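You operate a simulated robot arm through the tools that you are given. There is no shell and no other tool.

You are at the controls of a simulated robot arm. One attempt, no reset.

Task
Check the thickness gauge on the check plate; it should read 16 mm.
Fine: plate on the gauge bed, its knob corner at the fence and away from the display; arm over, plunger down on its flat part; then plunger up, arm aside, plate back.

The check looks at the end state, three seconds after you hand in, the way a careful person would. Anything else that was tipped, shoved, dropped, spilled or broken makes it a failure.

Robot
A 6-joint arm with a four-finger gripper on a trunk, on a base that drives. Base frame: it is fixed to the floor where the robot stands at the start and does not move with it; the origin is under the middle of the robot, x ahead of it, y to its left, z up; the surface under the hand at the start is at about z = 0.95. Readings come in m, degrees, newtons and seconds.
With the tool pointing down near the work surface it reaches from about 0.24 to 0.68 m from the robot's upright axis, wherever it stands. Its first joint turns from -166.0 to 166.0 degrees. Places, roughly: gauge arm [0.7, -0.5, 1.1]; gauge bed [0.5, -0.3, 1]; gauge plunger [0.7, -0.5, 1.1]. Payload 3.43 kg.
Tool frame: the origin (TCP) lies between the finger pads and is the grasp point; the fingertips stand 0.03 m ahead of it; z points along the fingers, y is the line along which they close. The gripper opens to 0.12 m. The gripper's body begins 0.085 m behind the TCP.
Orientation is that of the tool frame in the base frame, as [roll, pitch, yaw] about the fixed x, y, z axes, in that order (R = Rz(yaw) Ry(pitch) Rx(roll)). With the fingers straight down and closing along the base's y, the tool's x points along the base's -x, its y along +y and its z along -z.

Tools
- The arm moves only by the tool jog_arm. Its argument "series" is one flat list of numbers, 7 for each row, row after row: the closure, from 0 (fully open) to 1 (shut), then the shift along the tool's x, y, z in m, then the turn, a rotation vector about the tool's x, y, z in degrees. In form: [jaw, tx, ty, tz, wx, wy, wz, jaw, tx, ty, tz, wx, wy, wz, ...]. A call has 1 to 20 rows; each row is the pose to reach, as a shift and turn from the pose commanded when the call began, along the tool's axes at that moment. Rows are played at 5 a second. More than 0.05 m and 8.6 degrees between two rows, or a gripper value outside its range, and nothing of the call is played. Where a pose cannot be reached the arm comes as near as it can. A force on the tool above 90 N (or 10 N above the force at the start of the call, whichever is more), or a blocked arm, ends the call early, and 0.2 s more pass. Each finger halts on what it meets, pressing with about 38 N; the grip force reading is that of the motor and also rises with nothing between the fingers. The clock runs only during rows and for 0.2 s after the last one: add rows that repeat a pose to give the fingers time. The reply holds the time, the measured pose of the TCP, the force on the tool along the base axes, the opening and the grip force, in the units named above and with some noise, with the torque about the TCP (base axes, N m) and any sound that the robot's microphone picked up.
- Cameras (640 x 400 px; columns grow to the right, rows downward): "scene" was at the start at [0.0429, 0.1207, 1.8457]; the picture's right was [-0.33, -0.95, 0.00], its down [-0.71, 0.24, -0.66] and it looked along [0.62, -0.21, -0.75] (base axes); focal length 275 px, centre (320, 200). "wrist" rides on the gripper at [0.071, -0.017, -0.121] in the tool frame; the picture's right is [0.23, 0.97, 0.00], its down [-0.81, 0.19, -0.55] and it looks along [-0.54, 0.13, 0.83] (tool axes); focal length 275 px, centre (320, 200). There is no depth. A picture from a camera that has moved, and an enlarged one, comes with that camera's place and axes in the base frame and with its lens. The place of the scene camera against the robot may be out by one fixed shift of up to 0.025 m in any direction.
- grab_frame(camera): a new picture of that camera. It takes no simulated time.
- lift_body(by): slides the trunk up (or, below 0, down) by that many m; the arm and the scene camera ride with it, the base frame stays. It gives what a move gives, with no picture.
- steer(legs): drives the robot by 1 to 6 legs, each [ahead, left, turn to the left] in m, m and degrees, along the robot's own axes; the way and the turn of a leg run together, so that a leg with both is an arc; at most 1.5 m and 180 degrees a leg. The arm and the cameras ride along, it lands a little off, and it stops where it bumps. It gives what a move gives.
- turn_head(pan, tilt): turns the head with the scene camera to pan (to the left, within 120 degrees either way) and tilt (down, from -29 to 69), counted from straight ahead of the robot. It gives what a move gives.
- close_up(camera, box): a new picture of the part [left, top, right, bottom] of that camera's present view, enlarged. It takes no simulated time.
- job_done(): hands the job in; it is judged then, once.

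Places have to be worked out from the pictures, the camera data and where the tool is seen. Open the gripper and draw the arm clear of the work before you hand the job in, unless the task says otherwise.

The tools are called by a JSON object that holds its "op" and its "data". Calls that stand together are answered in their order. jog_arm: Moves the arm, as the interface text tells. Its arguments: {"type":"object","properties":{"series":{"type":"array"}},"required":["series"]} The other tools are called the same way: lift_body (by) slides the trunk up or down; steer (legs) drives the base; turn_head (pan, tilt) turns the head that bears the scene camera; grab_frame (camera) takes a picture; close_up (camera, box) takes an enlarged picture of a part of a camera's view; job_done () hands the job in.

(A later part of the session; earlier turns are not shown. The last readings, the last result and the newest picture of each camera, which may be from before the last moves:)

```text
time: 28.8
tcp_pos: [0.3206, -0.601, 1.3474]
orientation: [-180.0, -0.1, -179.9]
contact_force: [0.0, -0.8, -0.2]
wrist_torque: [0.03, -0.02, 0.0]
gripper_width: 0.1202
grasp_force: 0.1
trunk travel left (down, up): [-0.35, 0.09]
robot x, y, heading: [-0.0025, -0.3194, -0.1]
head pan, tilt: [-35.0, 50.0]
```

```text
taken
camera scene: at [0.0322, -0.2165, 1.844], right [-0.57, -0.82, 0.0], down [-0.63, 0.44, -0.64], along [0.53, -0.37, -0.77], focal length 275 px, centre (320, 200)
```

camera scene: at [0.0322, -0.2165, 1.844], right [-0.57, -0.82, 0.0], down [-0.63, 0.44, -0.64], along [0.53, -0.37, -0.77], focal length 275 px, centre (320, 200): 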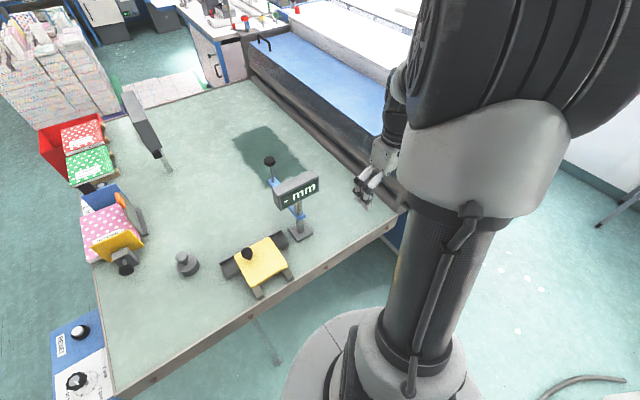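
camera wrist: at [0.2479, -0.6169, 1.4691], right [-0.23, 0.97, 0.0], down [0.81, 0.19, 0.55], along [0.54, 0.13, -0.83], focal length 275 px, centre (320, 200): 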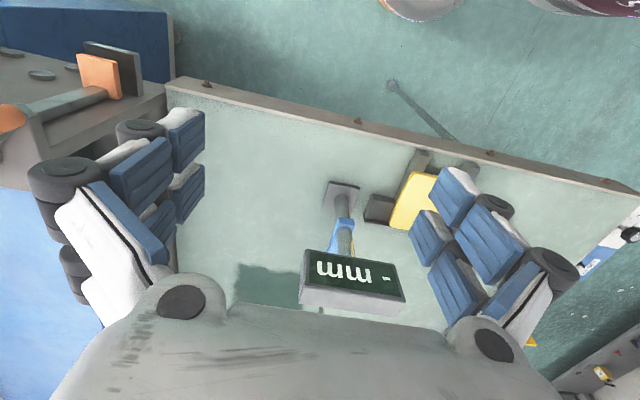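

{"op": "close_up", "data": {"camera": "scene", "box": [240, 140, 340, 260]}}

{"op": "close_up", "data": {"camera": "scene", "box": [255, 145, 325, 195]}}

```text
3.33 times, centred on (290, 200) of scene
camera zoom: at [0.0322, -0.2165, 1.844], right [-0.57, -0.82, 0.0], down [-0.63, 0.44, -0.64], along [0.53, -0.37, -0.77], focal length 918 px, centre (420, 200)
```

zoom: 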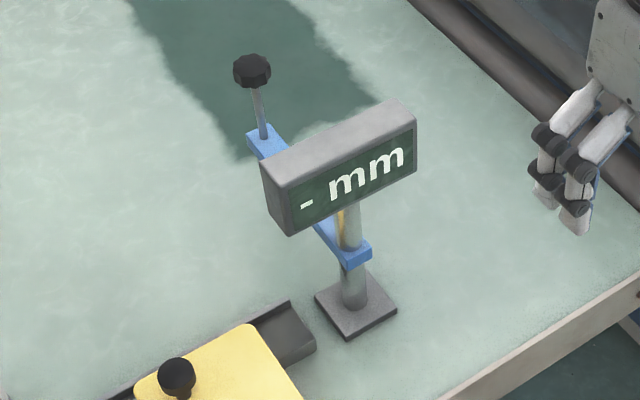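

```text
8.00 times, centred on (290, 170) of scene
camera zoom: at [0.0322, -0.2165, 1.844], right [-0.57, -0.82, 0.0], down [-0.63, 0.44, -0.64], along [0.53, -0.37, -0.77], focal length 2202 px, centre (560, 440)
```

zoom: 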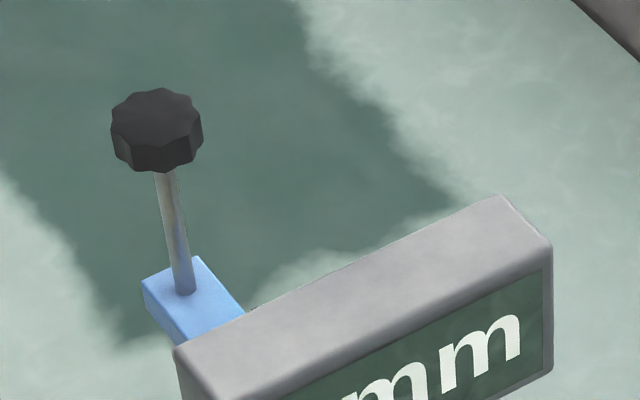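

I triangulate the plunger at about (0.745, -0.494, 1.177), so the arm radius is about 0.19 m. I zoom the wrist camera on the gauge to pin down the post, peg and display.

{"op": "close_up", "data": {"camera": "wrist", "box": [280, 150, 440, 330]}}

```text
2.22 times, centred on (360, 240) of wrist
camera zoom: at [0.2479, -0.6169, 1.4691], right [-0.23, 0.97, 0.0], down [0.81, 0.19, 0.55], along [0.54, 0.13, -0.83], focal length 612 px, centre (231, 111)
```

zoom: 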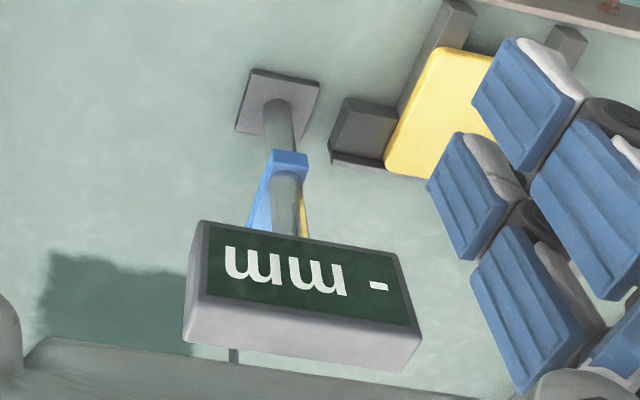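

The peg is about at (0.67, -0.495) and the plunger knob at about (0.75, -0.494, 1.177). Moving the plunger knob directly looks cleanest because it keeps the hand above the display. I drive a bit ahead and right to bring it within reach; the base front stays well short of the table edge.

{"op": "steer", "data": {"legs": [[0, -0.1, 0], [0.08, 0, 0]]}}

{"op": "turn_head", "data": {"pan": -5, "tilt": 48}}

{"op": "grab_frame", "data": {"camera": "scene"}}

{"op": "grab_frame", "data": {"camera": "wrist"}}

```text
time: 30.6
tcp_pos: [0.3995, -0.6991, 1.3471]
orientation: [-179.9, 0.0, -179.9]
contact_force: [0.1, -0.1, 0.7]
wrist_torque: [0.0, 0.04, 0.03]
gripper_width: 0.12
grasp_force: 0.2
trunk travel left (down, up): [-0.35, 0.09]
robot x, y, heading: [0.0805, -0.4171, -0.1]
head pan, tilt: [-35.0, 50.0]
```

```text
time: 31.6
tcp_pos: [0.3981, -0.6984, 1.348]
orientation: [180.0, 0.0, 179.9]
contact_force: [-0.5, 0.5, 0.4]
wrist_torque: [-0.03, 0.02, 0.01]
gripper_width: 0.1198
grasp_force: 0.1
trunk travel left (down, up): [-0.35, 0.09]
robot x, y, heading: [0.0793, -0.4167, 0.1]
head pan, tilt: [-5.0, 48.0]
```

```text
taken
camera scene: at [0.1276, -0.2766, 1.8467], right [-0.09, -1.0, 0.0], down [-0.74, 0.06, -0.67], along [0.67, -0.06, -0.74], focal length 275 px, centre (320, 200)
```

scene: 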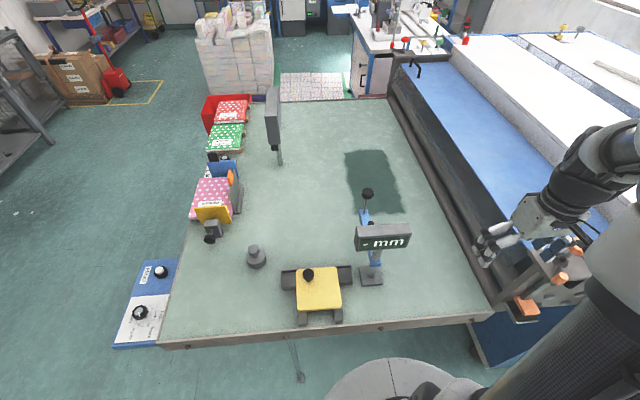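

```text
taken
camera wrist: at [0.3271, -0.7148, 1.4692], right [-0.23, 0.97, 0.0], down [0.81, 0.19, 0.55], along [0.54, 0.13, -0.83], focal length 275 px, centre (320, 200)
```

wrist: 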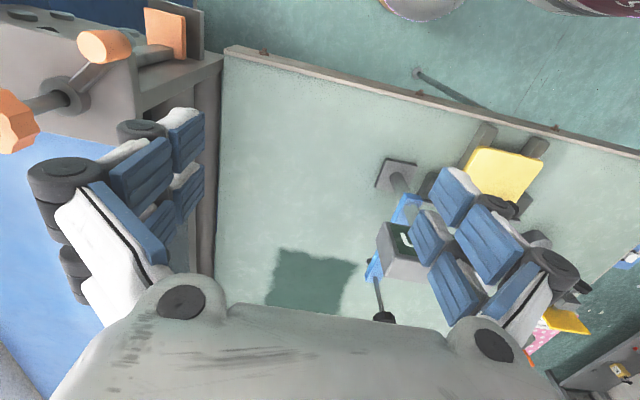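

Excellent view. I zoom on the gauge from both cameras.

{"op": "close_up", "data": {"camera": "scene", "box": [330, 170, 430, 290]}}

{"op": "close_up", "data": {"camera": "scene", "box": [260, 180, 420, 340]}}

{"op": "close_up", "data": {"camera": "wrist", "box": [330, 140, 470, 330]}}

```text
3.33 times, centred on (380, 230) of scene
camera zoom: at [0.1276, -0.2766, 1.8467], right [-0.09, -1.0, 0.0], down [-0.74, 0.06, -0.67], along [0.67, -0.06, -0.74], focal length 918 px, centre (120, 100)
```

zoom: 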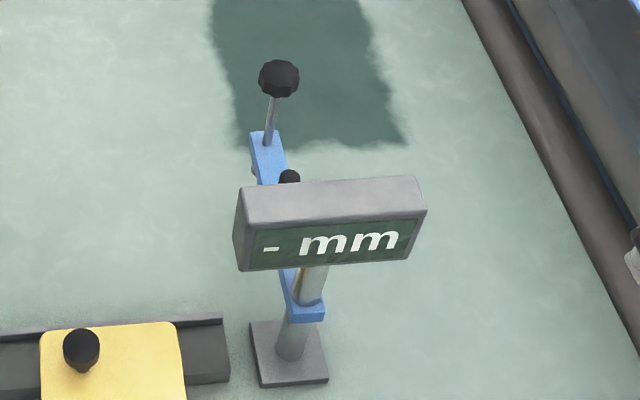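

```text
2.50 times, centred on (340, 260) of scene
camera zoom: at [0.1276, -0.2766, 1.8467], right [-0.09, -1.0, 0.0], down [-0.74, 0.06, -0.67], along [0.67, -0.06, -0.74], focal length 688 px, centre (270, 50)
```

zoom: 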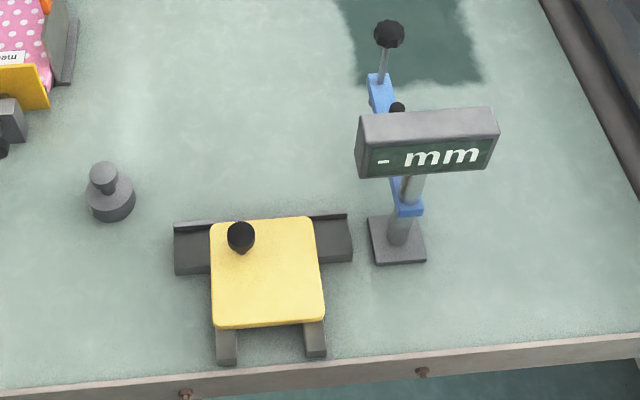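

```text
2.11 times, centred on (400, 235) of wrist
camera zoom: at [0.3271, -0.7148, 1.4692], right [-0.23, 0.97, 0.0], down [0.81, 0.19, 0.55], along [0.54, 0.13, -0.83], focal length 580 px, centre (152, 126)
```

zoom: 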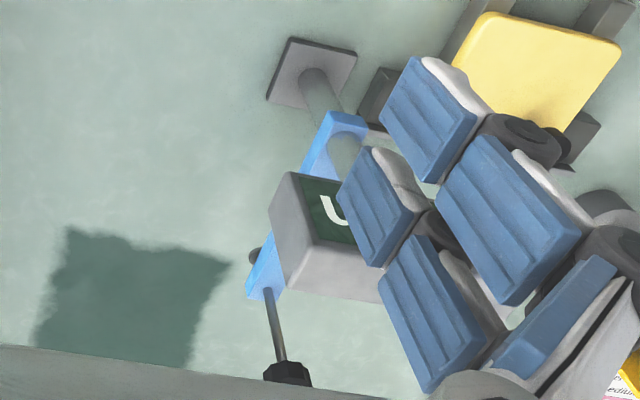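

The plunger knob is about at (0.75, -0.493, 1.17), the post at (0.566, -0.492), and the arm radius is about 0.185 m. I drive 0.04 m more ahead for comfortable reach.

{"op": "steer", "data": {"legs": [[0.04, 0, 0]]}}

```text
time: 32.4
tcp_pos: [0.4393, -0.6986, 1.3474]
orientation: [-180.0, -0.1, -179.9]
contact_force: [0.2, 0.7, 0.3]
wrist_torque: [0.0, 0.04, 0.02]
gripper_width: 0.1199
grasp_force: 0.1
trunk travel left (down, up): [-0.35, 0.09]
robot x, y, heading: [0.1188, -0.4157, 0.2]
head pan, tilt: [-5.0, 48.0]
```

Now I move the open hand at height to above the plunger knob and check alignment.

{"op": "jog_arm", "data": {"series": [0, 0, 0.04, 0, 0, 0, 0, 0, 0, 0.08, 0, 0, 0, 0, 0, -0.03, 0.11, 0, 0, 0, 0, 0, -0.06, 0.14, 0, 0, 0, 0, 0, -0.1, 0.165, 0, 0, 0, 0, 0, -0.14, 0.185, 0, 0, 0, 0, 0, -0.18, 0.2, 0, 0, 0, 0, 0, -0.22, 0.2056, 0, 0, 0, 0, 0, -0.26, 0.2056, 0, 0, 0, 0, 0, -0.29, 0.2056, 0, 0, 0, 0, 0, -0.31, 0.2056, 0.01, 0, 0, 0, 0, -0.31, 0.2056, 0.03, 0, 0, 0, 0, -0.31, 0.2056, 0.05, 0, 0, 0, 0, -0.31, 0.2056, 0.05, 0, 0, 0]}}

{"op": "grab_frame", "data": {"camera": "wrist"}}

{"op": "grab_frame", "data": {"camera": "scene"}}

```text
time: 35.4
tcp_pos: [0.7469, -0.4915, 1.299]
orientation: [-180.0, -0.1, -179.9]
contact_force: [-0.4, -0.5, -0.2]
wrist_torque: [-0.01, -0.01, 0.05]
gripper_width: 0.1199
grasp_force: 0.0
trunk travel left (down, up): [-0.35, 0.09]
robot x, y, heading: [0.1179, -0.4154, 0.1]
head pan, tilt: [-5.0, 48.0]
```

```text
taken
camera wrist: at [0.675, -0.5077, 1.4189], right [-0.23, 0.97, 0.0], down [0.81, 0.19, 0.55], along [0.54, 0.13, -0.83], focal length 275 px, centre (320, 200)
```

wrist: 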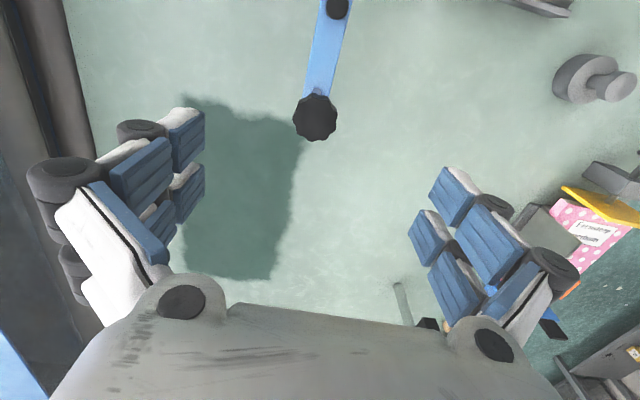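

```text
taken
camera scene: at [0.1662, -0.2763, 1.8467], right [-0.09, -1.0, 0.0], down [-0.74, 0.06, -0.67], along [0.67, -0.06, -0.74], focal length 275 px, centre (320, 200)
```

scene: 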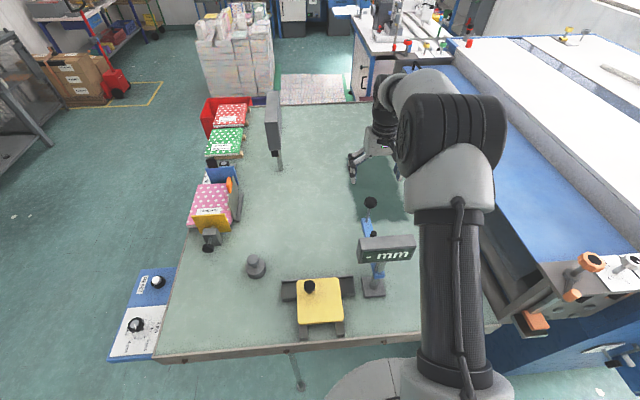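

The plunger knob is within 3 mm of under the TCP, at (0.748, -0.4945). I descend so the fingers straddle it and part-close to a loose cage of about 0.05 m.

{"op": "jog_arm", "data": {"series": [0, -0.001, -0.003, 0.03, 0, 0, 0, 0, -0.001, -0.003, 0.06, 0, 0, 0, 0, -0.001, -0.003, 0.09, 0, 0, 0, 0, -0.001, -0.003, 0.115, 0, 0, 0, 0.2, -0.001, -0.003, 0.125, 0, 0, 0, 0.4, -0.001, -0.003, 0.125, 0, 0, 0, 0.56, -0.001, -0.003, 0.125, 0, 0, 0, 0.56, -0.001, -0.003, 0.125, 0, 0, 0, 0.56, -0.001, -0.003, 0.125, 0, 0, 0]}}

{"op": "grab_frame", "data": {"camera": "wrist"}}

{"op": "close_up", "data": {"camera": "scene", "box": [320, 150, 440, 300]}}

```text
time: 37.4
tcp_pos: [0.7508, -0.4946, 1.1719]
orientation: [-179.9, 0.1, -179.9]
contact_force: [0.0, 0.5, 0.5]
wrist_torque: [-0.01, 0.02, -0.02]
gripper_width: 0.0527
grasp_force: 0.1
trunk travel left (down, up): [-0.35, 0.09]
robot x, y, heading: [0.1185, -0.4167, 0.2]
head pan, tilt: [-5.0, 48.0]
```

```text
taken
camera wrist: at [0.6785, -0.5104, 1.293], right [-0.23, 0.97, 0.0], down [0.81, 0.19, 0.55], along [0.54, 0.13, -0.83], focal length 275 px, centre (320, 200)
```

wrist: 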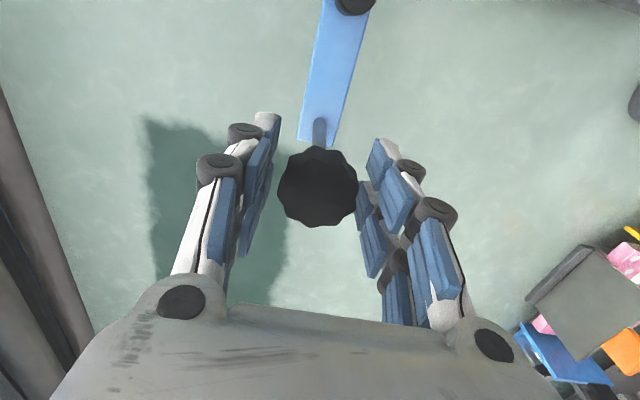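

```text
2.67 times, centred on (380, 225) of scene
camera zoom: at [0.1669, -0.2764, 1.8467], right [-0.09, -1.0, 0.0], down [-0.74, 0.06, -0.67], along [0.67, -0.06, -0.74], focal length 734 px, centre (160, 133)
```

zoom: 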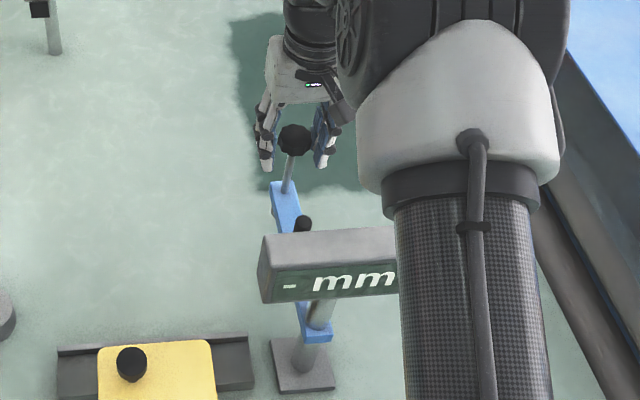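

The knob is caged with clearance. I swing along the arc about the post by 30° first and check that the gauge arm follows.

{"op": "jog_arm", "data": {"series": [0.56, 0.0007, 0.016, 0, 0, 0, -5, 0.56, 0.0028, 0.0318, 0, 0, 0, -10, 0.56, 0.0062, 0.0474, 0, 0, 0, -15, 0.56, 0.011, 0.0626, 0, 0, 0, -20, 0.56, 0.0171, 0.0773, 0, 0, 0, -25, 0.56, 0.0245, 0.0915, 0, 0, 0, -30, 0.56, 0.0245, 0.0915, 0, 0, 0, -30]}}

{"op": "grab_frame", "data": {"camera": "wrist"}}

{"op": "close_up", "data": {"camera": "scene", "box": [280, 150, 440, 320]}}

```text
time: 39.0
tcp_pos: [0.7245, -0.4035, 1.1726]
orientation: [180.0, 0.0, -149.9]
contact_force: [0.4, 0.2, -0.7]
wrist_torque: [0.0, -0.01, -0.02]
gripper_width: 0.0528
grasp_force: 0.1
trunk travel left (down, up): [-0.35, 0.09]
robot x, y, heading: [0.1201, -0.4188, 0.4]
head pan, tilt: [-5.0, 48.0]
```

```text
taken
camera wrist: at [0.6703, -0.4535, 1.2937], right [-0.69, 0.73, 0.0], down [0.61, 0.57, 0.55], along [0.4, 0.38, -0.83], focal length 275 px, centre (320, 200)
```

wrist: 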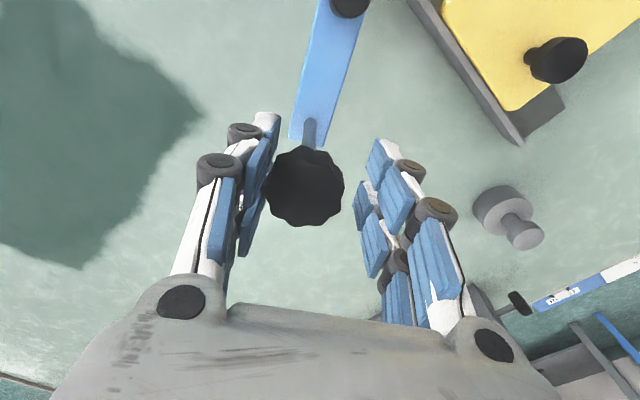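

```text
2.35 times, centred on (360, 235) of scene
camera zoom: at [0.167, -0.2768, 1.8467], right [-0.09, -1.0, 0.0], down [-0.74, 0.06, -0.67], along [0.67, -0.06, -0.74], focal length 648 px, centre (226, 118)
```

zoom: 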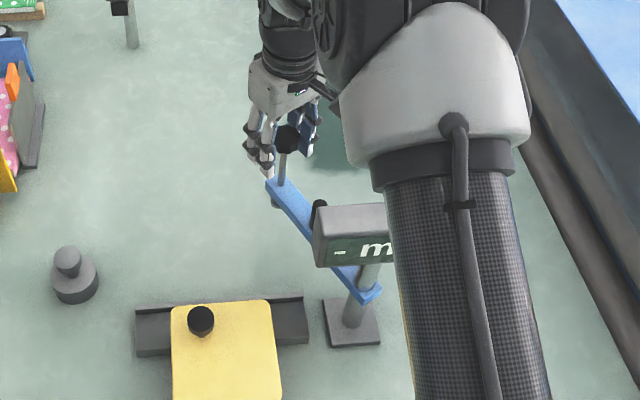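

The arm follows easily at constant radius. I swing another 30°.

{"op": "jog_arm", "data": {"series": [0.56, 0.0007, 0.016, 0, 0, 0, -5, 0.56, 0.0028, 0.0318, 0, 0, 0, -10, 0.56, 0.0062, 0.0474, 0, 0, 0, -15, 0.56, 0.011, 0.0626, 0, 0, 0, -20, 0.56, 0.0171, 0.0773, 0, 0, 0, -25, 0.56, 0.0245, 0.0915, 0, 0, 0, -30, 0.56, 0.0245, 0.0915, 0, 0, 0, -30]}}

{"op": "grab_frame", "data": {"camera": "wrist"}}

{"op": "close_up", "data": {"camera": "scene", "box": [270, 180, 410, 330]}}

```text
time: 40.6
tcp_pos: [0.6565, -0.3381, 1.1736]
orientation: [179.9, 0.0, -119.9]
contact_force: [0.1, 0.4, 0.2]
wrist_torque: [0.01, 0.0, -0.01]
gripper_width: 0.0529
grasp_force: 0.1
trunk travel left (down, up): [-0.35, 0.09]
robot x, y, heading: [0.1193, -0.4155, 0.2]
head pan, tilt: [-5.0, 48.0]
```

```text
taken
camera wrist: at [0.6362, -0.4072, 1.2932], right [-0.96, 0.28, 0.0], down [0.24, 0.8, 0.55], along [0.16, 0.53, -0.83], focal length 275 px, centre (320, 200)
```

wrist: 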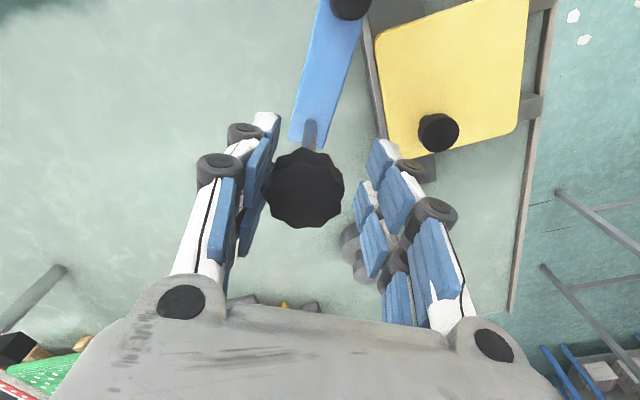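

```text
2.67 times, centred on (340, 255) of scene
camera zoom: at [0.1672, -0.2767, 1.8467], right [-0.09, -1.0, 0.0], down [-0.74, 0.06, -0.67], along [0.67, -0.06, -0.74], focal length 734 px, centre (267, 53)
```

zoom: 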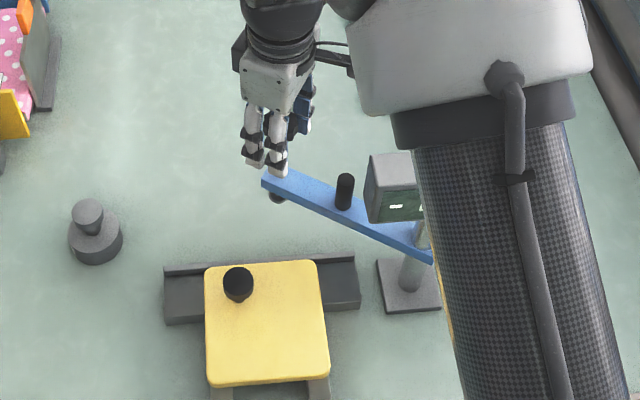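

Swung to about 60°. The plunger foot should pass inside the plate's knob, so I continue another 20° and check the gap.

{"op": "jog_arm", "data": {"series": [0.56, 0.0007, 0.016, 0, 0, 0, -5, 0.56, 0.0028, 0.0318, 0, 0, 0, -10, 0.56, 0.0062, 0.0474, 0, 0, 0, -15, 0.56, 0.011, 0.0626, 0, 0, 0, -20, 0.56, 0.011, 0.0626, 0, 0, 0, -20]}}

{"op": "grab_frame", "data": {"camera": "wrist"}}

{"op": "close_up", "data": {"camera": "scene", "box": [270, 200, 390, 330]}}

```text
time: 41.8
tcp_pos: [0.5984, -0.316, 1.172]
orientation: [179.9, 0.0, -99.8]
contact_force: [-0.1, 0.4, 0.3]
wrist_torque: [-0.01, -0.02, -0.02]
gripper_width: 0.0529
grasp_force: 0.3
trunk travel left (down, up): [-0.35, 0.09]
robot x, y, heading: [0.117, -0.4145, -0.0]
head pan, tilt: [-5.0, 48.0]
```

```text
taken
camera wrist: at [0.6023, -0.3873, 1.2932], right [-1.0, -0.06, 0.0], down [-0.05, 0.83, 0.55], along [-0.03, 0.55, -0.83], focal length 275 px, centre (320, 200)
```

wrist: 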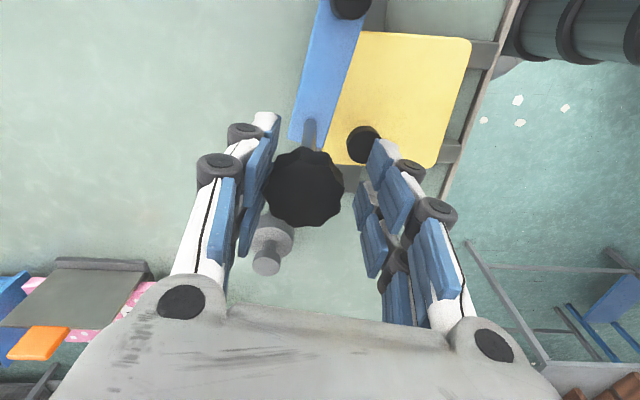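

```text
3.08 times, centred on (330, 265) of scene
camera zoom: at [0.1672, -0.2765, 1.8467], right [-0.09, -1.0, 0.0], down [-0.74, 0.06, -0.67], along [0.67, -0.06, -0.74], focal length 847 px, centre (289, 0)
```

zoom: 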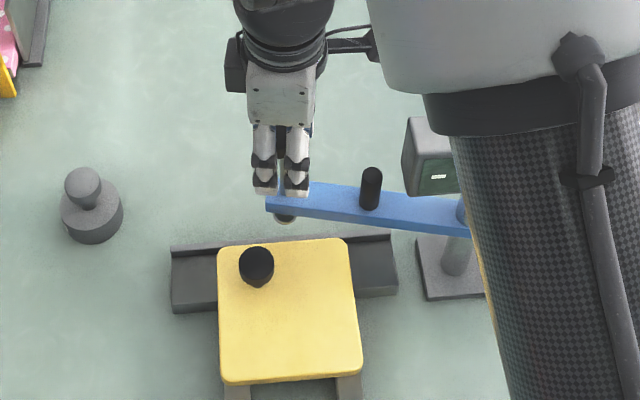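

By the scene view, the foot would pass the plate's knob with almost no gap (about 27 mm centre to centre, and they need 28). I'll swing the arm back, shift the plate about 15 mm away from the display along the fence, and retry.

{"op": "jog_arm", "data": {"series": [0.56, 0.0007, -0.016, 0, 0, 0, 5, 0.56, 0.0028, -0.0318, 0, 0, 0, 10, 0.56, 0.0062, -0.0474, 0, 0, 0, 15, 0.56, 0.011, -0.0626, 0, 0, 0, 20, 0.56, 0.0171, -0.0773, 0, 0, 0, 25, 0.56, 0.0245, -0.0915, 0, 0, 0, 30, 0.56, 0.0331, -0.105, 0, 0, 0, 35, 0.56, 0.0331, -0.105, 0, 0, 0, 35]}}

{"op": "grab_frame", "data": {"camera": "wrist"}}

```text
time: 43.6
tcp_pos: [0.6955, -0.3661, 1.1727]
orientation: [-179.9, 0.0, -135.0]
contact_force: [-0.6, 0.6, -0.4]
wrist_torque: [0.01, -0.01, -0.01]
gripper_width: 0.0526
grasp_force: 0.0
trunk travel left (down, up): [-0.35, 0.09]
robot x, y, heading: [0.1232, -0.4124, 0.0]
head pan, tilt: [-5.0, 48.0]
```

```text
taken
camera wrist: at [0.6563, -0.4284, 1.2937], right [-0.85, 0.53, 0.0], down [0.44, 0.71, 0.55], along [0.29, 0.47, -0.83], focal length 275 px, centre (320, 200)
```

wrist: 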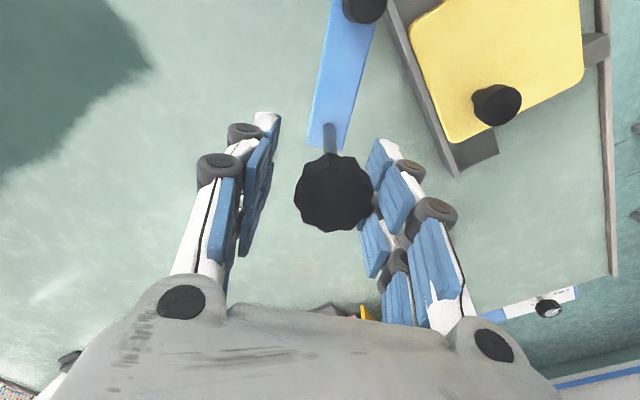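

I open slightly, rise off the plunger knob, and move to above the plate's knob at (0.551, -0.281).

{"op": "jog_arm", "data": {"series": [0.3, 0, 0, 0, 0, 0, 0, 0.1, 0, 0, -0.005, 0, 0, 0, 0.1, 0, 0, -0.04, 0, 0, 0, 0.1, 0, 0, -0.08, 0, 0, 0, 0.1, 0, 0, -0.12, 0, 0, 0, 0.2, 0.011, 0.042, -0.12, 0, 0, 0, 0.2, 0.022, 0.085, -0.12, 0, 0, 0, 0.2, 0.032, 0.125, -0.12, 0, 0, 0, 0.2, 0.0421, 0.1623, -0.12, 0, 0, 0, 0.2, 0.0421, 0.1623, -0.09, 0, 0, 0, 0.2, 0.0421, 0.1623, -0.06, 0, 0, 0, 0.2, 0.0421, 0.1623, -0.06, 0, 0, 0]}}

{"op": "grab_frame", "data": {"camera": "wrist"}}

{"op": "close_up", "data": {"camera": "scene", "box": [260, 180, 420, 340]}}

```text
time: 46.2
tcp_pos: [0.5493, -0.2797, 1.2362]
orientation: [179.9, 0.0, -134.9]
contact_force: [-1.0, 0.1, -1.2]
wrist_torque: [0.02, 0.0, 0.0]
gripper_width: 0.0959
grasp_force: 0.1
trunk travel left (down, up): [-0.35, 0.09]
robot x, y, heading: [0.1193, -0.4163, 0.1]
head pan, tilt: [-5.0, 48.0]
```

```text
taken
camera wrist: at [0.5103, -0.3422, 1.356], right [-0.85, 0.52, 0.0], down [0.44, 0.71, 0.55], along [0.29, 0.47, -0.83], focal length 275 px, centre (320, 200)
```

wrist: 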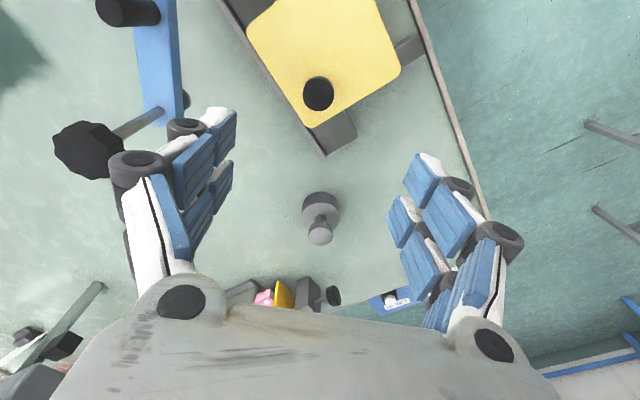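

```text
2.50 times, centred on (340, 260) of scene
camera zoom: at [0.1668, -0.2769, 1.8468], right [-0.09, -1.0, 0.0], down [-0.74, 0.06, -0.67], along [0.67, -0.06, -0.74], focal length 688 px, centre (270, 50)
```

zoom: 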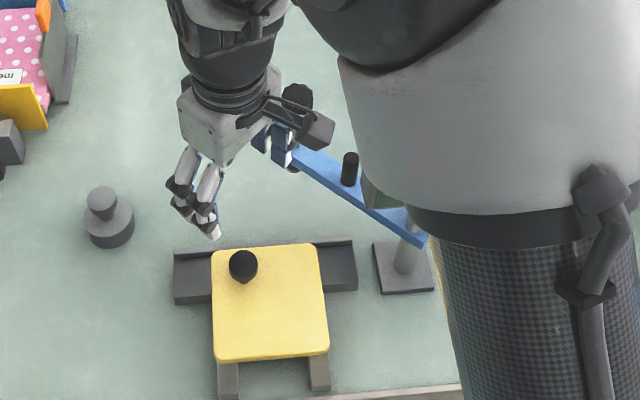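

The plate knob is exactly under the TCP and the plunger is clear of the fingers. I descend and close on the knob.

{"op": "jog_arm", "data": {"series": [0.3, 0, 0, 0.04, 0, 0, 0, 0.3, 0, 0, 0.08, 0, 0, 0, 0.3, 0, 0, 0.12, 0, 0, 0, 0.3, 0, 0, 0.16, 0, 0, 0, 0.3, 0, 0, 0.19, 0, 0, 0, 0.3, 0, 0, 0.204, 0, 0, 0, 1, 0, 0, 0.204, 0, 0, 0, 1, 0, 0, 0.204, 0, 0, 0, 1, 0, 0, 0.204, 0, 0, 0, 1, 0, 0, 0.204, 0, 0, 0, 1, 0, 0, 0.204, 0, 0, 0, 1, 0, 0, 0.204, 0, 0, 0]}}

{"op": "grab_frame", "data": {"camera": "wrist"}}

```text
time: 48.8
tcp_pos: [0.5497, -0.2789, 1.0302]
orientation: [-180.0, -0.1, -134.9]
contact_force: [0.7, -1.6, -0.4]
wrist_torque: [-0.01, -0.01, 0.01]
gripper_width: 0.0329
grasp_force: 37.5
trunk travel left (down, up): [-0.35, 0.09]
robot x, y, heading: [0.1227, -0.4176, -0.0]
head pan, tilt: [-5.0, 48.0]
```

```text
taken
camera wrist: at [0.5109, -0.342, 1.151], right [-0.85, 0.52, 0.0], down [0.44, 0.71, 0.55], along [0.29, 0.47, -0.83], focal length 275 px, centre (320, 200)
```

wrist: 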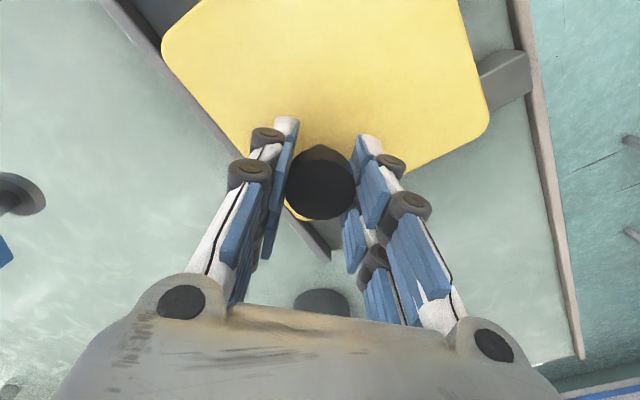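

The plunger foot is visible at the left edge of this low view. I zoom to judge its height, then slide the plate.

{"op": "close_up", "data": {"camera": "wrist", "box": [0, 140, 100, 280]}}

{"op": "jog_arm", "data": {"series": [1, -0.0028, 0.0028, -0.001, 0, 0, 0, 1, -0.0057, 0.0057, -0.001, 0, 0, 0, 1, -0.0085, 0.0085, -0.001, 0, 0, 0, 1, -0.0106, 0.0106, -0.001, 0, 0, 0, 1, -0.0106, 0.0106, -0.001, 0, 0, 0]}}

{"op": "grab_frame", "data": {"camera": "wrist"}}

```text
2.86 times, centred on (50, 210) of wrist
camera zoom: at [0.5109, -0.342, 1.151], right [-0.85, 0.52, 0.0], down [0.44, 0.71, 0.55], along [0.29, 0.47, -0.83], focal length 786 px, centre (1091, 171)
```

zoom: 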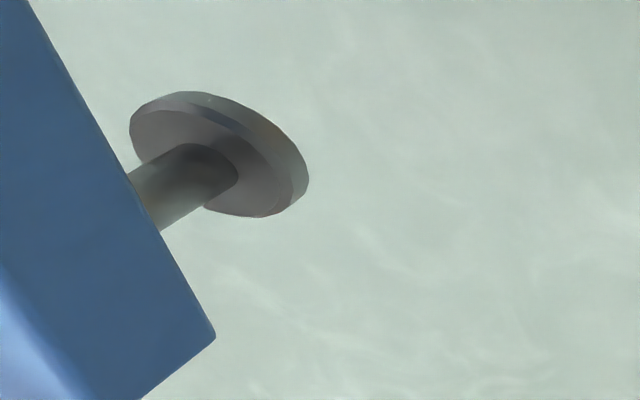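

```text
time: 50.0
tcp_pos: [0.5493, -0.2647, 1.031]
orientation: [180.0, -0.1, -134.8]
contact_force: [-0.6, 0.2, -0.1]
wrist_torque: [0.02, -0.08, -0.02]
gripper_width: 0.0324
grasp_force: 37.5
trunk travel left (down, up): [-0.35, 0.09]
robot x, y, heading: [0.122, -0.4135, 0.1]
head pan, tilt: [-5.0, 48.0]
```

```text
taken
camera wrist: at [0.5109, -0.3269, 1.1512], right [-0.85, 0.52, 0.0], down [0.44, 0.71, 0.55], along [0.29, 0.47, -0.83], focal length 275 px, centre (320, 200)
```

wrist: 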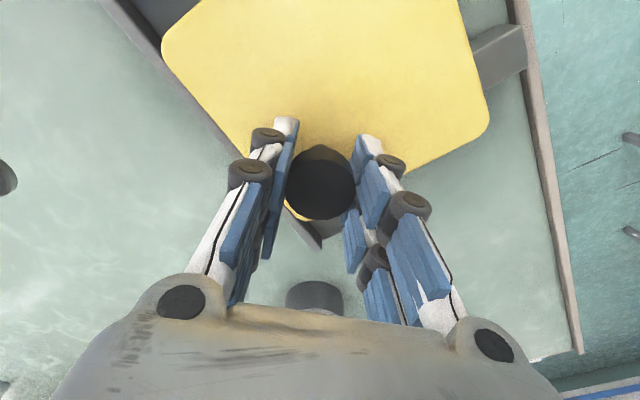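

The plate slid 14 mm, leaving enough room for the foot, which turns out to be about 16 mm in radius. I seat it, release, rise, and look.

{"op": "jog_arm", "data": {"series": [1, 0, 0, 0.001, 0, 0, 0, 0.6, 0, 0, 0.001, 0, 0, 0, 0.45, 0, 0, 0.001, 0, 0, 0, 0.45, 0, 0, 0.001, 0, 0, 0, 0.45, 0, 0, -0.03, 0, 0, 0, 0.4, 0, 0, -0.07, 0, 0, 0, 0.3, 0, 0, -0.11, 0, 0, 0, 0.2, 0, 0, -0.15, 0, 0, 0, 0.1, 0, 0, -0.19, 0, 0, 0, 0, 0, 0, -0.23, 0, 0, 0, 0, 0, 0, -0.26, 0, 0, 0, 0, 0, 0, -0.26, 0, 0, 0]}}

{"op": "grab_frame", "data": {"camera": "wrist"}}

{"op": "close_up", "data": {"camera": "scene", "box": [260, 180, 420, 340]}}

```text
time: 52.6
tcp_pos: [0.5493, -0.2657, 1.2885]
orientation: [-180.0, -0.1, -134.8]
contact_force: [-0.5, 1.1, 1.1]
wrist_torque: [-0.02, 0.0, -0.02]
gripper_width: 0.1198
grasp_force: 0.0
trunk travel left (down, up): [-0.35, 0.09]
robot x, y, heading: [0.1192, -0.4183, -0.1]
head pan, tilt: [-5.0, 48.0]
```

```text
taken
camera wrist: at [0.5108, -0.3274, 1.4091], right [-0.85, 0.52, 0.0], down [0.44, 0.71, 0.55], along [0.29, 0.47, -0.83], focal length 275 px, centre (320, 200)
```

wrist: 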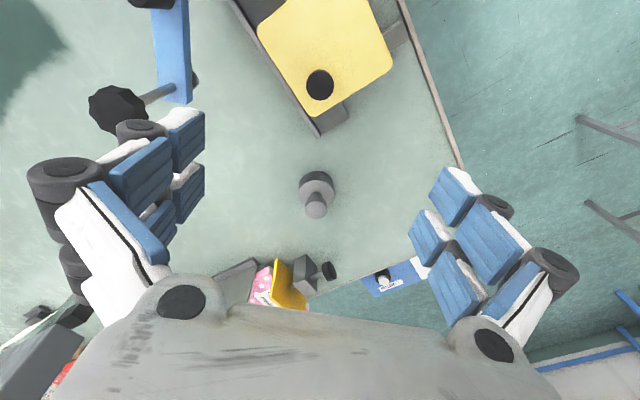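

```text
2.50 times, centred on (340, 260) of scene
camera zoom: at [0.1675, -0.2762, 1.8466], right [-0.09, -1.0, 0.0], down [-0.74, 0.06, -0.67], along [0.67, -0.06, -0.74], focal length 688 px, centre (270, 50)
```

zoom: 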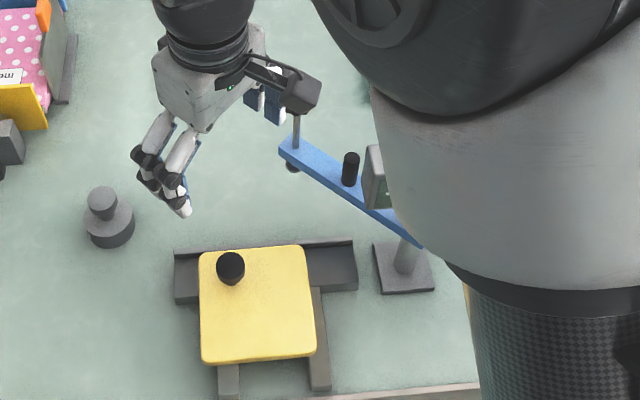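

Plate still square at the fence, now with room. I go back over the plunger knob at about (0.682, -0.36), straddle it and cage it again.

{"op": "jog_arm", "data": {"series": [0, -0.008, -0.04, 0, 0, 0, 0, 0, -0.015, -0.08, 0, 0, 0, 0, 0, -0.022, -0.12, 0, 0, 0, -2.5, 0, -0.0304, -0.1597, 0, 0, 0, -5, 0, -0.0304, -0.1597, 0, 0, 0, -5]}}

{"op": "grab_frame", "data": {"camera": "wrist"}}

```text
time: 53.8
tcp_pos: [0.6845, -0.3584, 1.2911]
orientation: [-179.8, 0.1, -130.0]
contact_force: [0.0, 0.5, -1.0]
wrist_torque: [0.02, -0.05, -0.02]
gripper_width: 0.1197
grasp_force: 0.0
trunk travel left (down, up): [-0.35, 0.09]
robot x, y, heading: [0.1206, -0.4111, 0.4]
head pan, tilt: [-5.0, 48.0]
```

```text
taken
camera wrist: at [0.651, -0.4229, 1.411], right [-0.89, 0.45, 0.0], down [0.37, 0.75, 0.55], along [0.25, 0.49, -0.83], focal length 275 px, centre (320, 200)
```

wrist: 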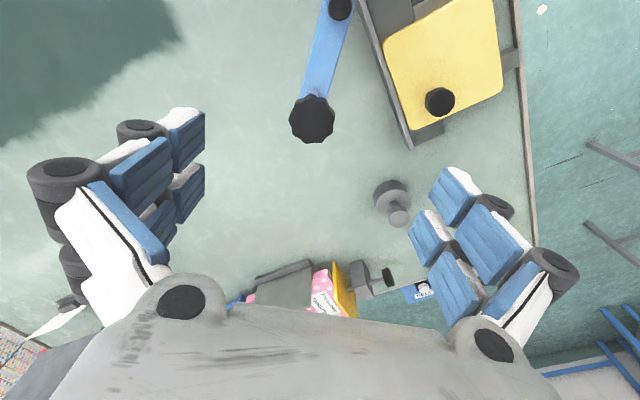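

Aligned to within 7 mm. I correct, descend, cage, and check.

{"op": "jog_arm", "data": {"series": [0, 0, -0.005, 0.03, 0, 0, 0, 0, 0, -0.005, 0.06, 0, 0, 0, 0, 0, -0.005, 0.09, 0, 0, 0, 0.2, 0, -0.005, 0.119, 0, 0, 0, 0.4, 0, -0.005, 0.119, 0, 0, 0, 0.56, 0, -0.005, 0.119, 0, 0, 0, 0.56, 0, -0.005, 0.119, 0, 0, 0, 0.56, 0, -0.005, 0.119, 0, 0, 0]}}

{"op": "grab_frame", "data": {"camera": "wrist"}}

```text
time: 55.6
tcp_pos: [0.6908, -0.3614, 1.1712]
orientation: [180.0, 0.0, -129.9]
contact_force: [0.0, -0.1, 0.2]
wrist_torque: [0.03, 0.0, -0.04]
gripper_width: 0.0531
grasp_force: 0.1
trunk travel left (down, up): [-0.35, 0.09]
robot x, y, heading: [0.1182, -0.415, 0.2]
head pan, tilt: [-5.0, 48.0]
```

```text
taken
camera wrist: at [0.657, -0.4275, 1.2923], right [-0.89, 0.45, 0.0], down [0.37, 0.75, 0.55], along [0.25, 0.49, -0.83], focal length 275 px, centre (320, 200)
```

wrist: 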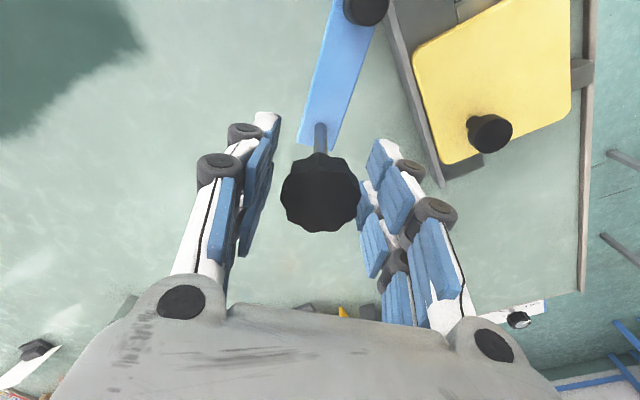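

Caged. I swing 30° to about the previous position.

{"op": "jog_arm", "data": {"series": [0.56, 0.0007, 0.0157, 0, 0, 0, -5, 0.56, 0.0027, 0.0313, 0, 0, 0, -10, 0.56, 0.0061, 0.0466, 0, 0, 0, -15, 0.56, 0.0109, 0.0616, 0, 0, 0, -20, 0.56, 0.0169, 0.0761, 0, 0, 0, -25, 0.56, 0.0241, 0.09, 0, 0, 0, -30, 0.56, 0.0241, 0.09, 0, 0, 0, -30]}}

{"op": "grab_frame", "data": {"camera": "wrist"}}

{"op": "close_up", "data": {"camera": "scene", "box": [270, 200, 390, 330]}}

```text
time: 57.2
tcp_pos: [0.6035, -0.3204, 1.171]
orientation: [179.9, 0.0, -99.8]
contact_force: [1.1, -0.6, -1.0]
wrist_torque: [-0.02, 0.02, 0.02]
gripper_width: 0.053
grasp_force: 0.5
trunk travel left (down, up): [-0.35, 0.09]
robot x, y, heading: [0.1175, -0.4107, -0.1]
head pan, tilt: [-5.0, 48.0]
```

```text
taken
camera wrist: at [0.6085, -0.3932, 1.2922], right [-1.0, -0.06, 0.0], down [-0.05, 0.83, 0.55], along [-0.03, 0.55, -0.83], focal length 275 px, centre (320, 200)
```

wrist: 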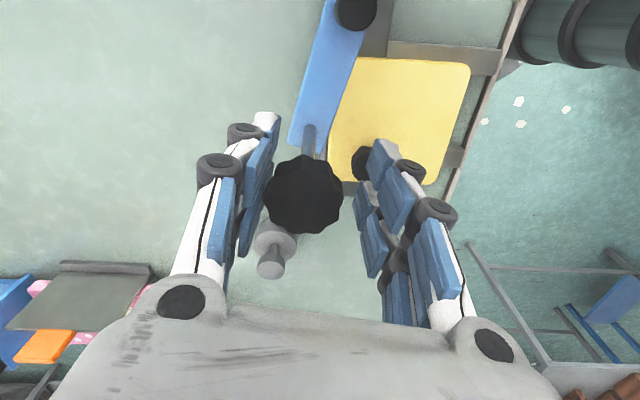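

```text
3.08 times, centred on (330, 265) of scene
camera zoom: at [0.1673, -0.2766, 1.8467], right [-0.09, -1.0, 0.0], down [-0.74, 0.06, -0.67], along [0.67, -0.06, -0.74], focal length 847 px, centre (289, 0)
```

zoom: 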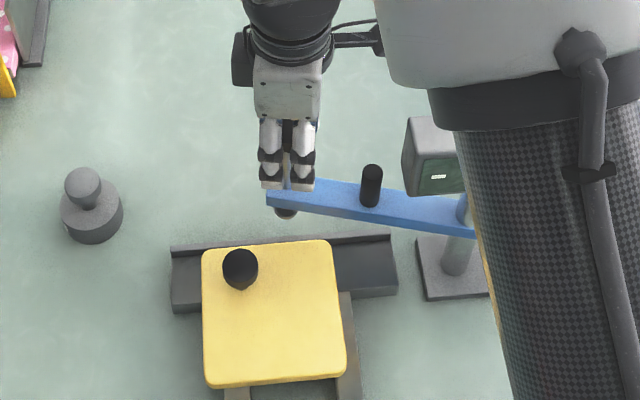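

There's now about 45 mm between the foot and the knob line. I continue in 5° steps until the plunger stands over the plate's flat middle, watching force.

{"op": "jog_arm", "data": {"series": [0.56, 0.0007, 0.0157, 0, 0, 0, -5, 0.56, 0.0027, 0.0313, 0, 0, 0, -10, 0.56, 0.0061, 0.0466, 0, 0, 0, -15, 0.56, 0.0061, 0.0466, 0, 0, 0, -15]}}

{"op": "close_up", "data": {"camera": "scene", "box": [270, 200, 390, 330]}}

{"op": "grab_frame", "data": {"camera": "wrist"}}

```text
time: 58.2
tcp_pos: [0.5592, -0.3212, 1.171]
orientation: [180.0, 0.0, -84.8]
contact_force: [0.9, -0.3, -0.2]
wrist_torque: [-0.02, 0.01, 0.0]
gripper_width: 0.0535
grasp_force: 0.4
trunk travel left (down, up): [-0.35, 0.09]
robot x, y, heading: [0.1168, -0.4156, 0.2]
head pan, tilt: [-5.0, 48.0]
```

```text
3.08 times, centred on (330, 265) of scene
camera zoom: at [0.1674, -0.2764, 1.8467], right [-0.09, -1.0, 0.0], down [-0.74, 0.06, -0.67], along [0.67, -0.06, -0.74], focal length 847 px, centre (289, 0)
```

zoom: 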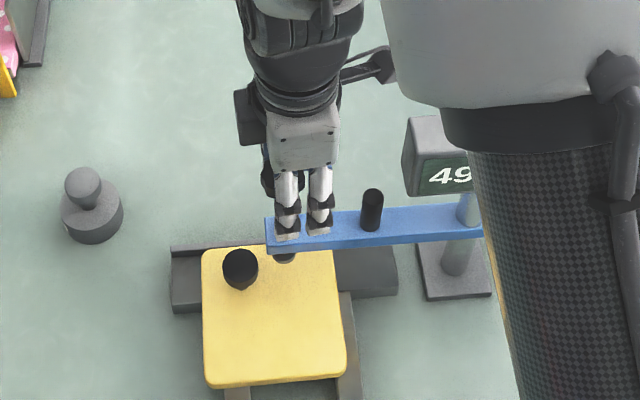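

```text
taken
camera wrist: at [0.5807, -0.3897, 1.2919], right [-0.95, -0.32, 0.0], down [-0.26, 0.79, 0.55], along [-0.18, 0.52, -0.83], focal length 275 px, centre (320, 200)
```

wrist: 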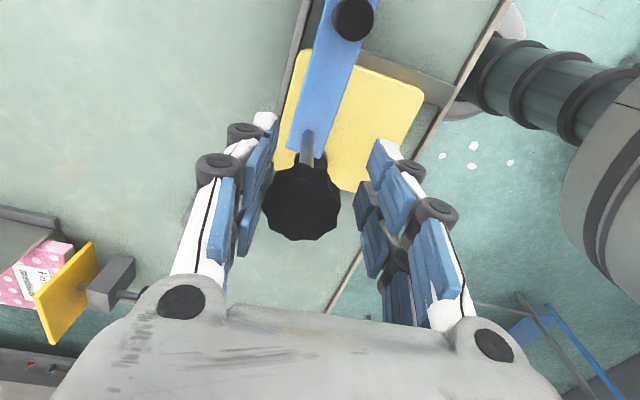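

The display is now live with "49…": the gauge arm counts as over. I swing about 8° more so the foot is well inside the flat area.

{"op": "jog_arm", "data": {"series": [0.56, 0.0004, 0.0126, 0, 0, 0, -4, 0.56, 0.0018, 0.0251, 0, 0, 0, -8, 0.56, 0.0018, 0.0251, 0, 0, 0, -8]}}

{"op": "close_up", "data": {"camera": "scene", "box": [270, 200, 390, 330]}}

{"op": "grab_frame", "data": {"camera": "wrist"}}

```text
time: 59.0
tcp_pos: [0.5464, -0.3239, 1.1718]
orientation: [-178.9, 0.2, -77.0]
contact_force: [44.0, -5.5, 1.1]
wrist_torque: [0.02, 0.13, -0.8]
gripper_width: 0.0766
grasp_force: 20.1
trunk travel left (down, up): [-0.35, 0.09]
robot x, y, heading: [0.1186, -0.415, -0.2]
head pan, tilt: [-5.0, 48.0]
```

```text
3.08 times, centred on (330, 265) of scene
camera zoom: at [0.1762, -0.2776, 1.8465], right [-0.09, -1.0, 0.0], down [-0.74, 0.06, -0.67], along [0.66, -0.06, -0.75], focal length 847 px, centre (289, 0)
```

zoom: 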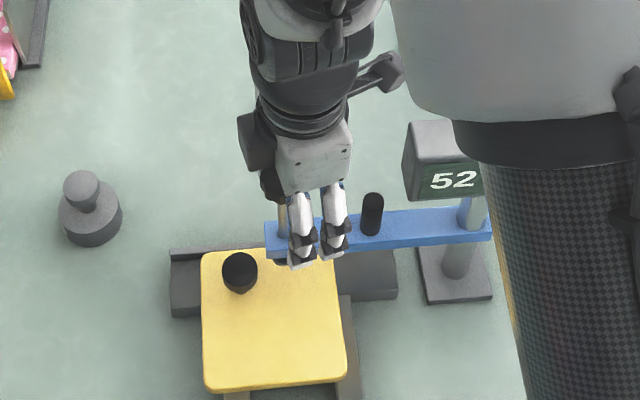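

```text
taken
camera wrist: at [0.5766, -0.3891, 1.2927], right [-0.9, -0.44, -0.02], down [-0.38, 0.74, 0.55], along [-0.23, 0.5, -0.83], focal length 275 px, centre (320, 200)
```

wrist: 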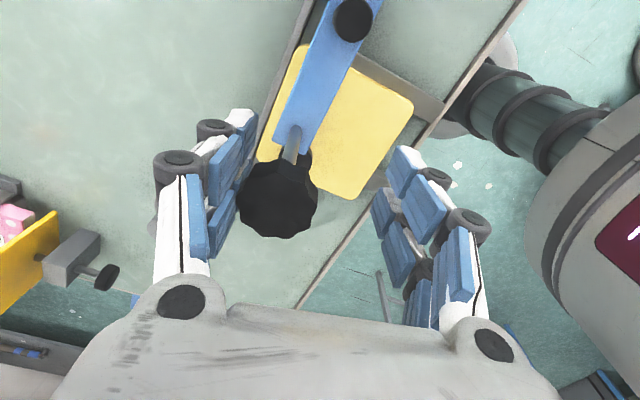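

The arm hit its stop (44 N) at about 93°; the foot is already over flat plate. I back off to relieve the force and centre the fingers around the knob.

{"op": "jog_arm", "data": {"series": [0.56, 0.0004, -0.0126, 0, 0, 0, 4, 0.56, 0.0018, -0.0251, 0, 0, 0, 8, 0.5, 0.003, -0.0338, 0, 0, 0, 9, 0.5, 0.003, -0.0338, 0, 0, 0, 9]}}

{"op": "grab_frame", "data": {"camera": "wrist"}}

{"op": "close_up", "data": {"camera": "scene", "box": [270, 200, 390, 330]}}

```text
time: 60.0
tcp_pos: [0.5642, -0.3169, 1.1708]
orientation: [179.8, 0.0, -85.8]
contact_force: [-0.2, 1.0, -0.2]
wrist_torque: [-0.02, -0.02, -0.01]
gripper_width: 0.0598
grasp_force: 0.0
trunk travel left (down, up): [-0.35, 0.09]
robot x, y, heading: [0.1172, -0.4157, 0.2]
head pan, tilt: [-5.0, 48.0]
```

```text
taken
camera wrist: at [0.5858, -0.3871, 1.2916], right [-0.95, -0.3, 0.0], down [-0.25, 0.8, 0.55], along [-0.17, 0.53, -0.83], focal length 275 px, centre (320, 200)
```

wrist: 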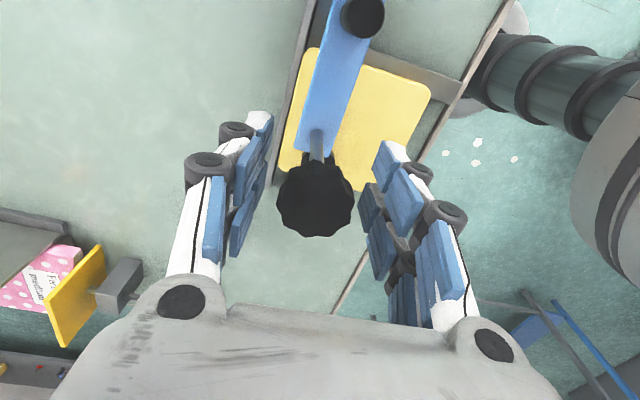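

```text
3.08 times, centred on (330, 265) of scene
camera zoom: at [0.1664, -0.2763, 1.8467], right [-0.09, -1.0, 0.0], down [-0.74, 0.06, -0.67], along [0.67, -0.06, -0.74], focal length 847 px, centre (289, 0)
```

zoom: 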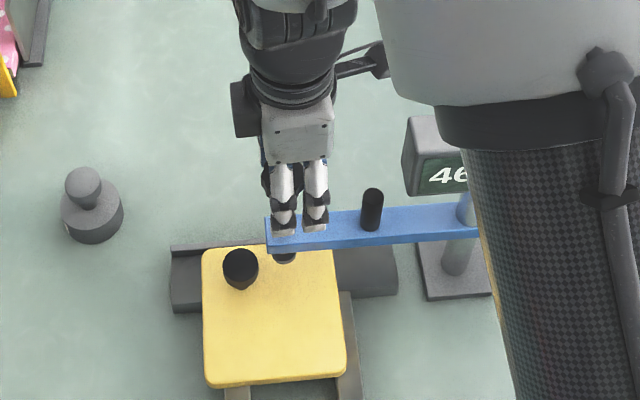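

The fingers are centred around the knob and the display reads about 46. I close on the plunger knob.

{"op": "jog_arm", "data": {"series": [1, 0, -0.002, 0, 0, 0, 0, 1, 0, -0.002, 0, 0, 0, 0, 1, 0, -0.002, 0, 0, 0, 0, 1, 0, -0.002, 0, 0, 0, 0]}}

{"op": "grab_frame", "data": {"camera": "scene"}}

```text
time: 61.0
tcp_pos: [0.5675, -0.3173, 1.1712]
orientation: [179.9, 0.1, -86.0]
contact_force: [-2.7, -0.6, -1.7]
wrist_torque: [-0.07, 0.17, -0.02]
gripper_width: 0.038
grasp_force: 45.3
trunk travel left (down, up): [-0.35, 0.09]
robot x, y, heading: [0.1196, -0.418, 0.1]
head pan, tilt: [-5.0, 48.0]
```

```text
taken
camera scene: at [0.1666, -0.2764, 1.8467], right [-0.09, -1.0, 0.0], down [-0.74, 0.06, -0.67], along [0.67, -0.06, -0.74], focal length 275 px, centre (320, 200)
```

scene: 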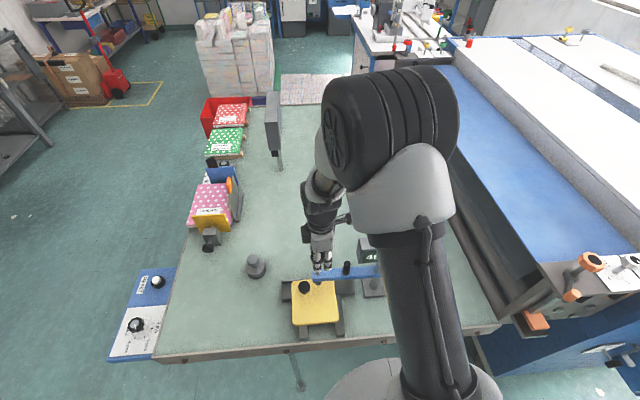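

Gripped at 38 mm with negligible load. I push the plunger down 24 mm, slowly.

{"op": "jog_arm", "data": {"series": [1, 0, 0, 0.006, 0, 0, 0, 1, 0, 0, 0.012, 0, 0, 0, 1, 0, 0, 0.018, 0, 0, 0, 1, 0, 0, 0.024, 0, 0, 0, 1, 0, 0, 0.024, 0, 0, 0]}}

{"op": "close_up", "data": {"camera": "scene", "box": [270, 200, 410, 330]}}

```text
time: 62.2
tcp_pos: [0.5694, -0.3174, 1.1484]
orientation: [180.0, 0.0, -86.0]
contact_force: [-3.3, 3.8, 0.3]
wrist_torque: [0.23, 0.07, -0.3]
gripper_width: 0.0378
grasp_force: 44.4
trunk travel left (down, up): [-0.35, 0.09]
robot x, y, heading: [0.1219, -0.4202, 0.0]
head pan, tilt: [-5.0, 48.0]
```

```text
3.08 times, centred on (340, 265) of scene
camera zoom: at [0.1661, -0.2756, 1.8466], right [-0.09, -1.0, 0.0], down [-0.74, 0.06, -0.67], along [0.67, -0.06, -0.74], focal length 847 px, centre (258, 0)
```

zoom: 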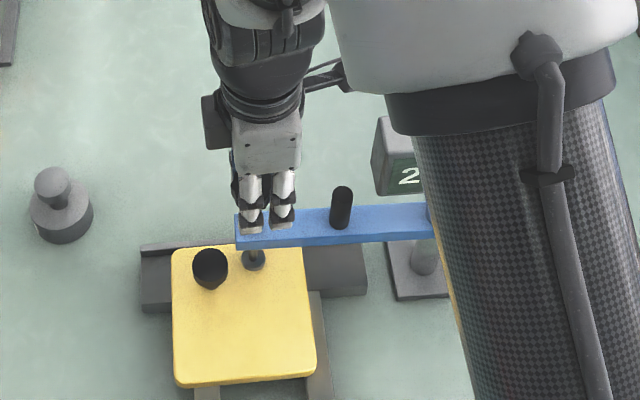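

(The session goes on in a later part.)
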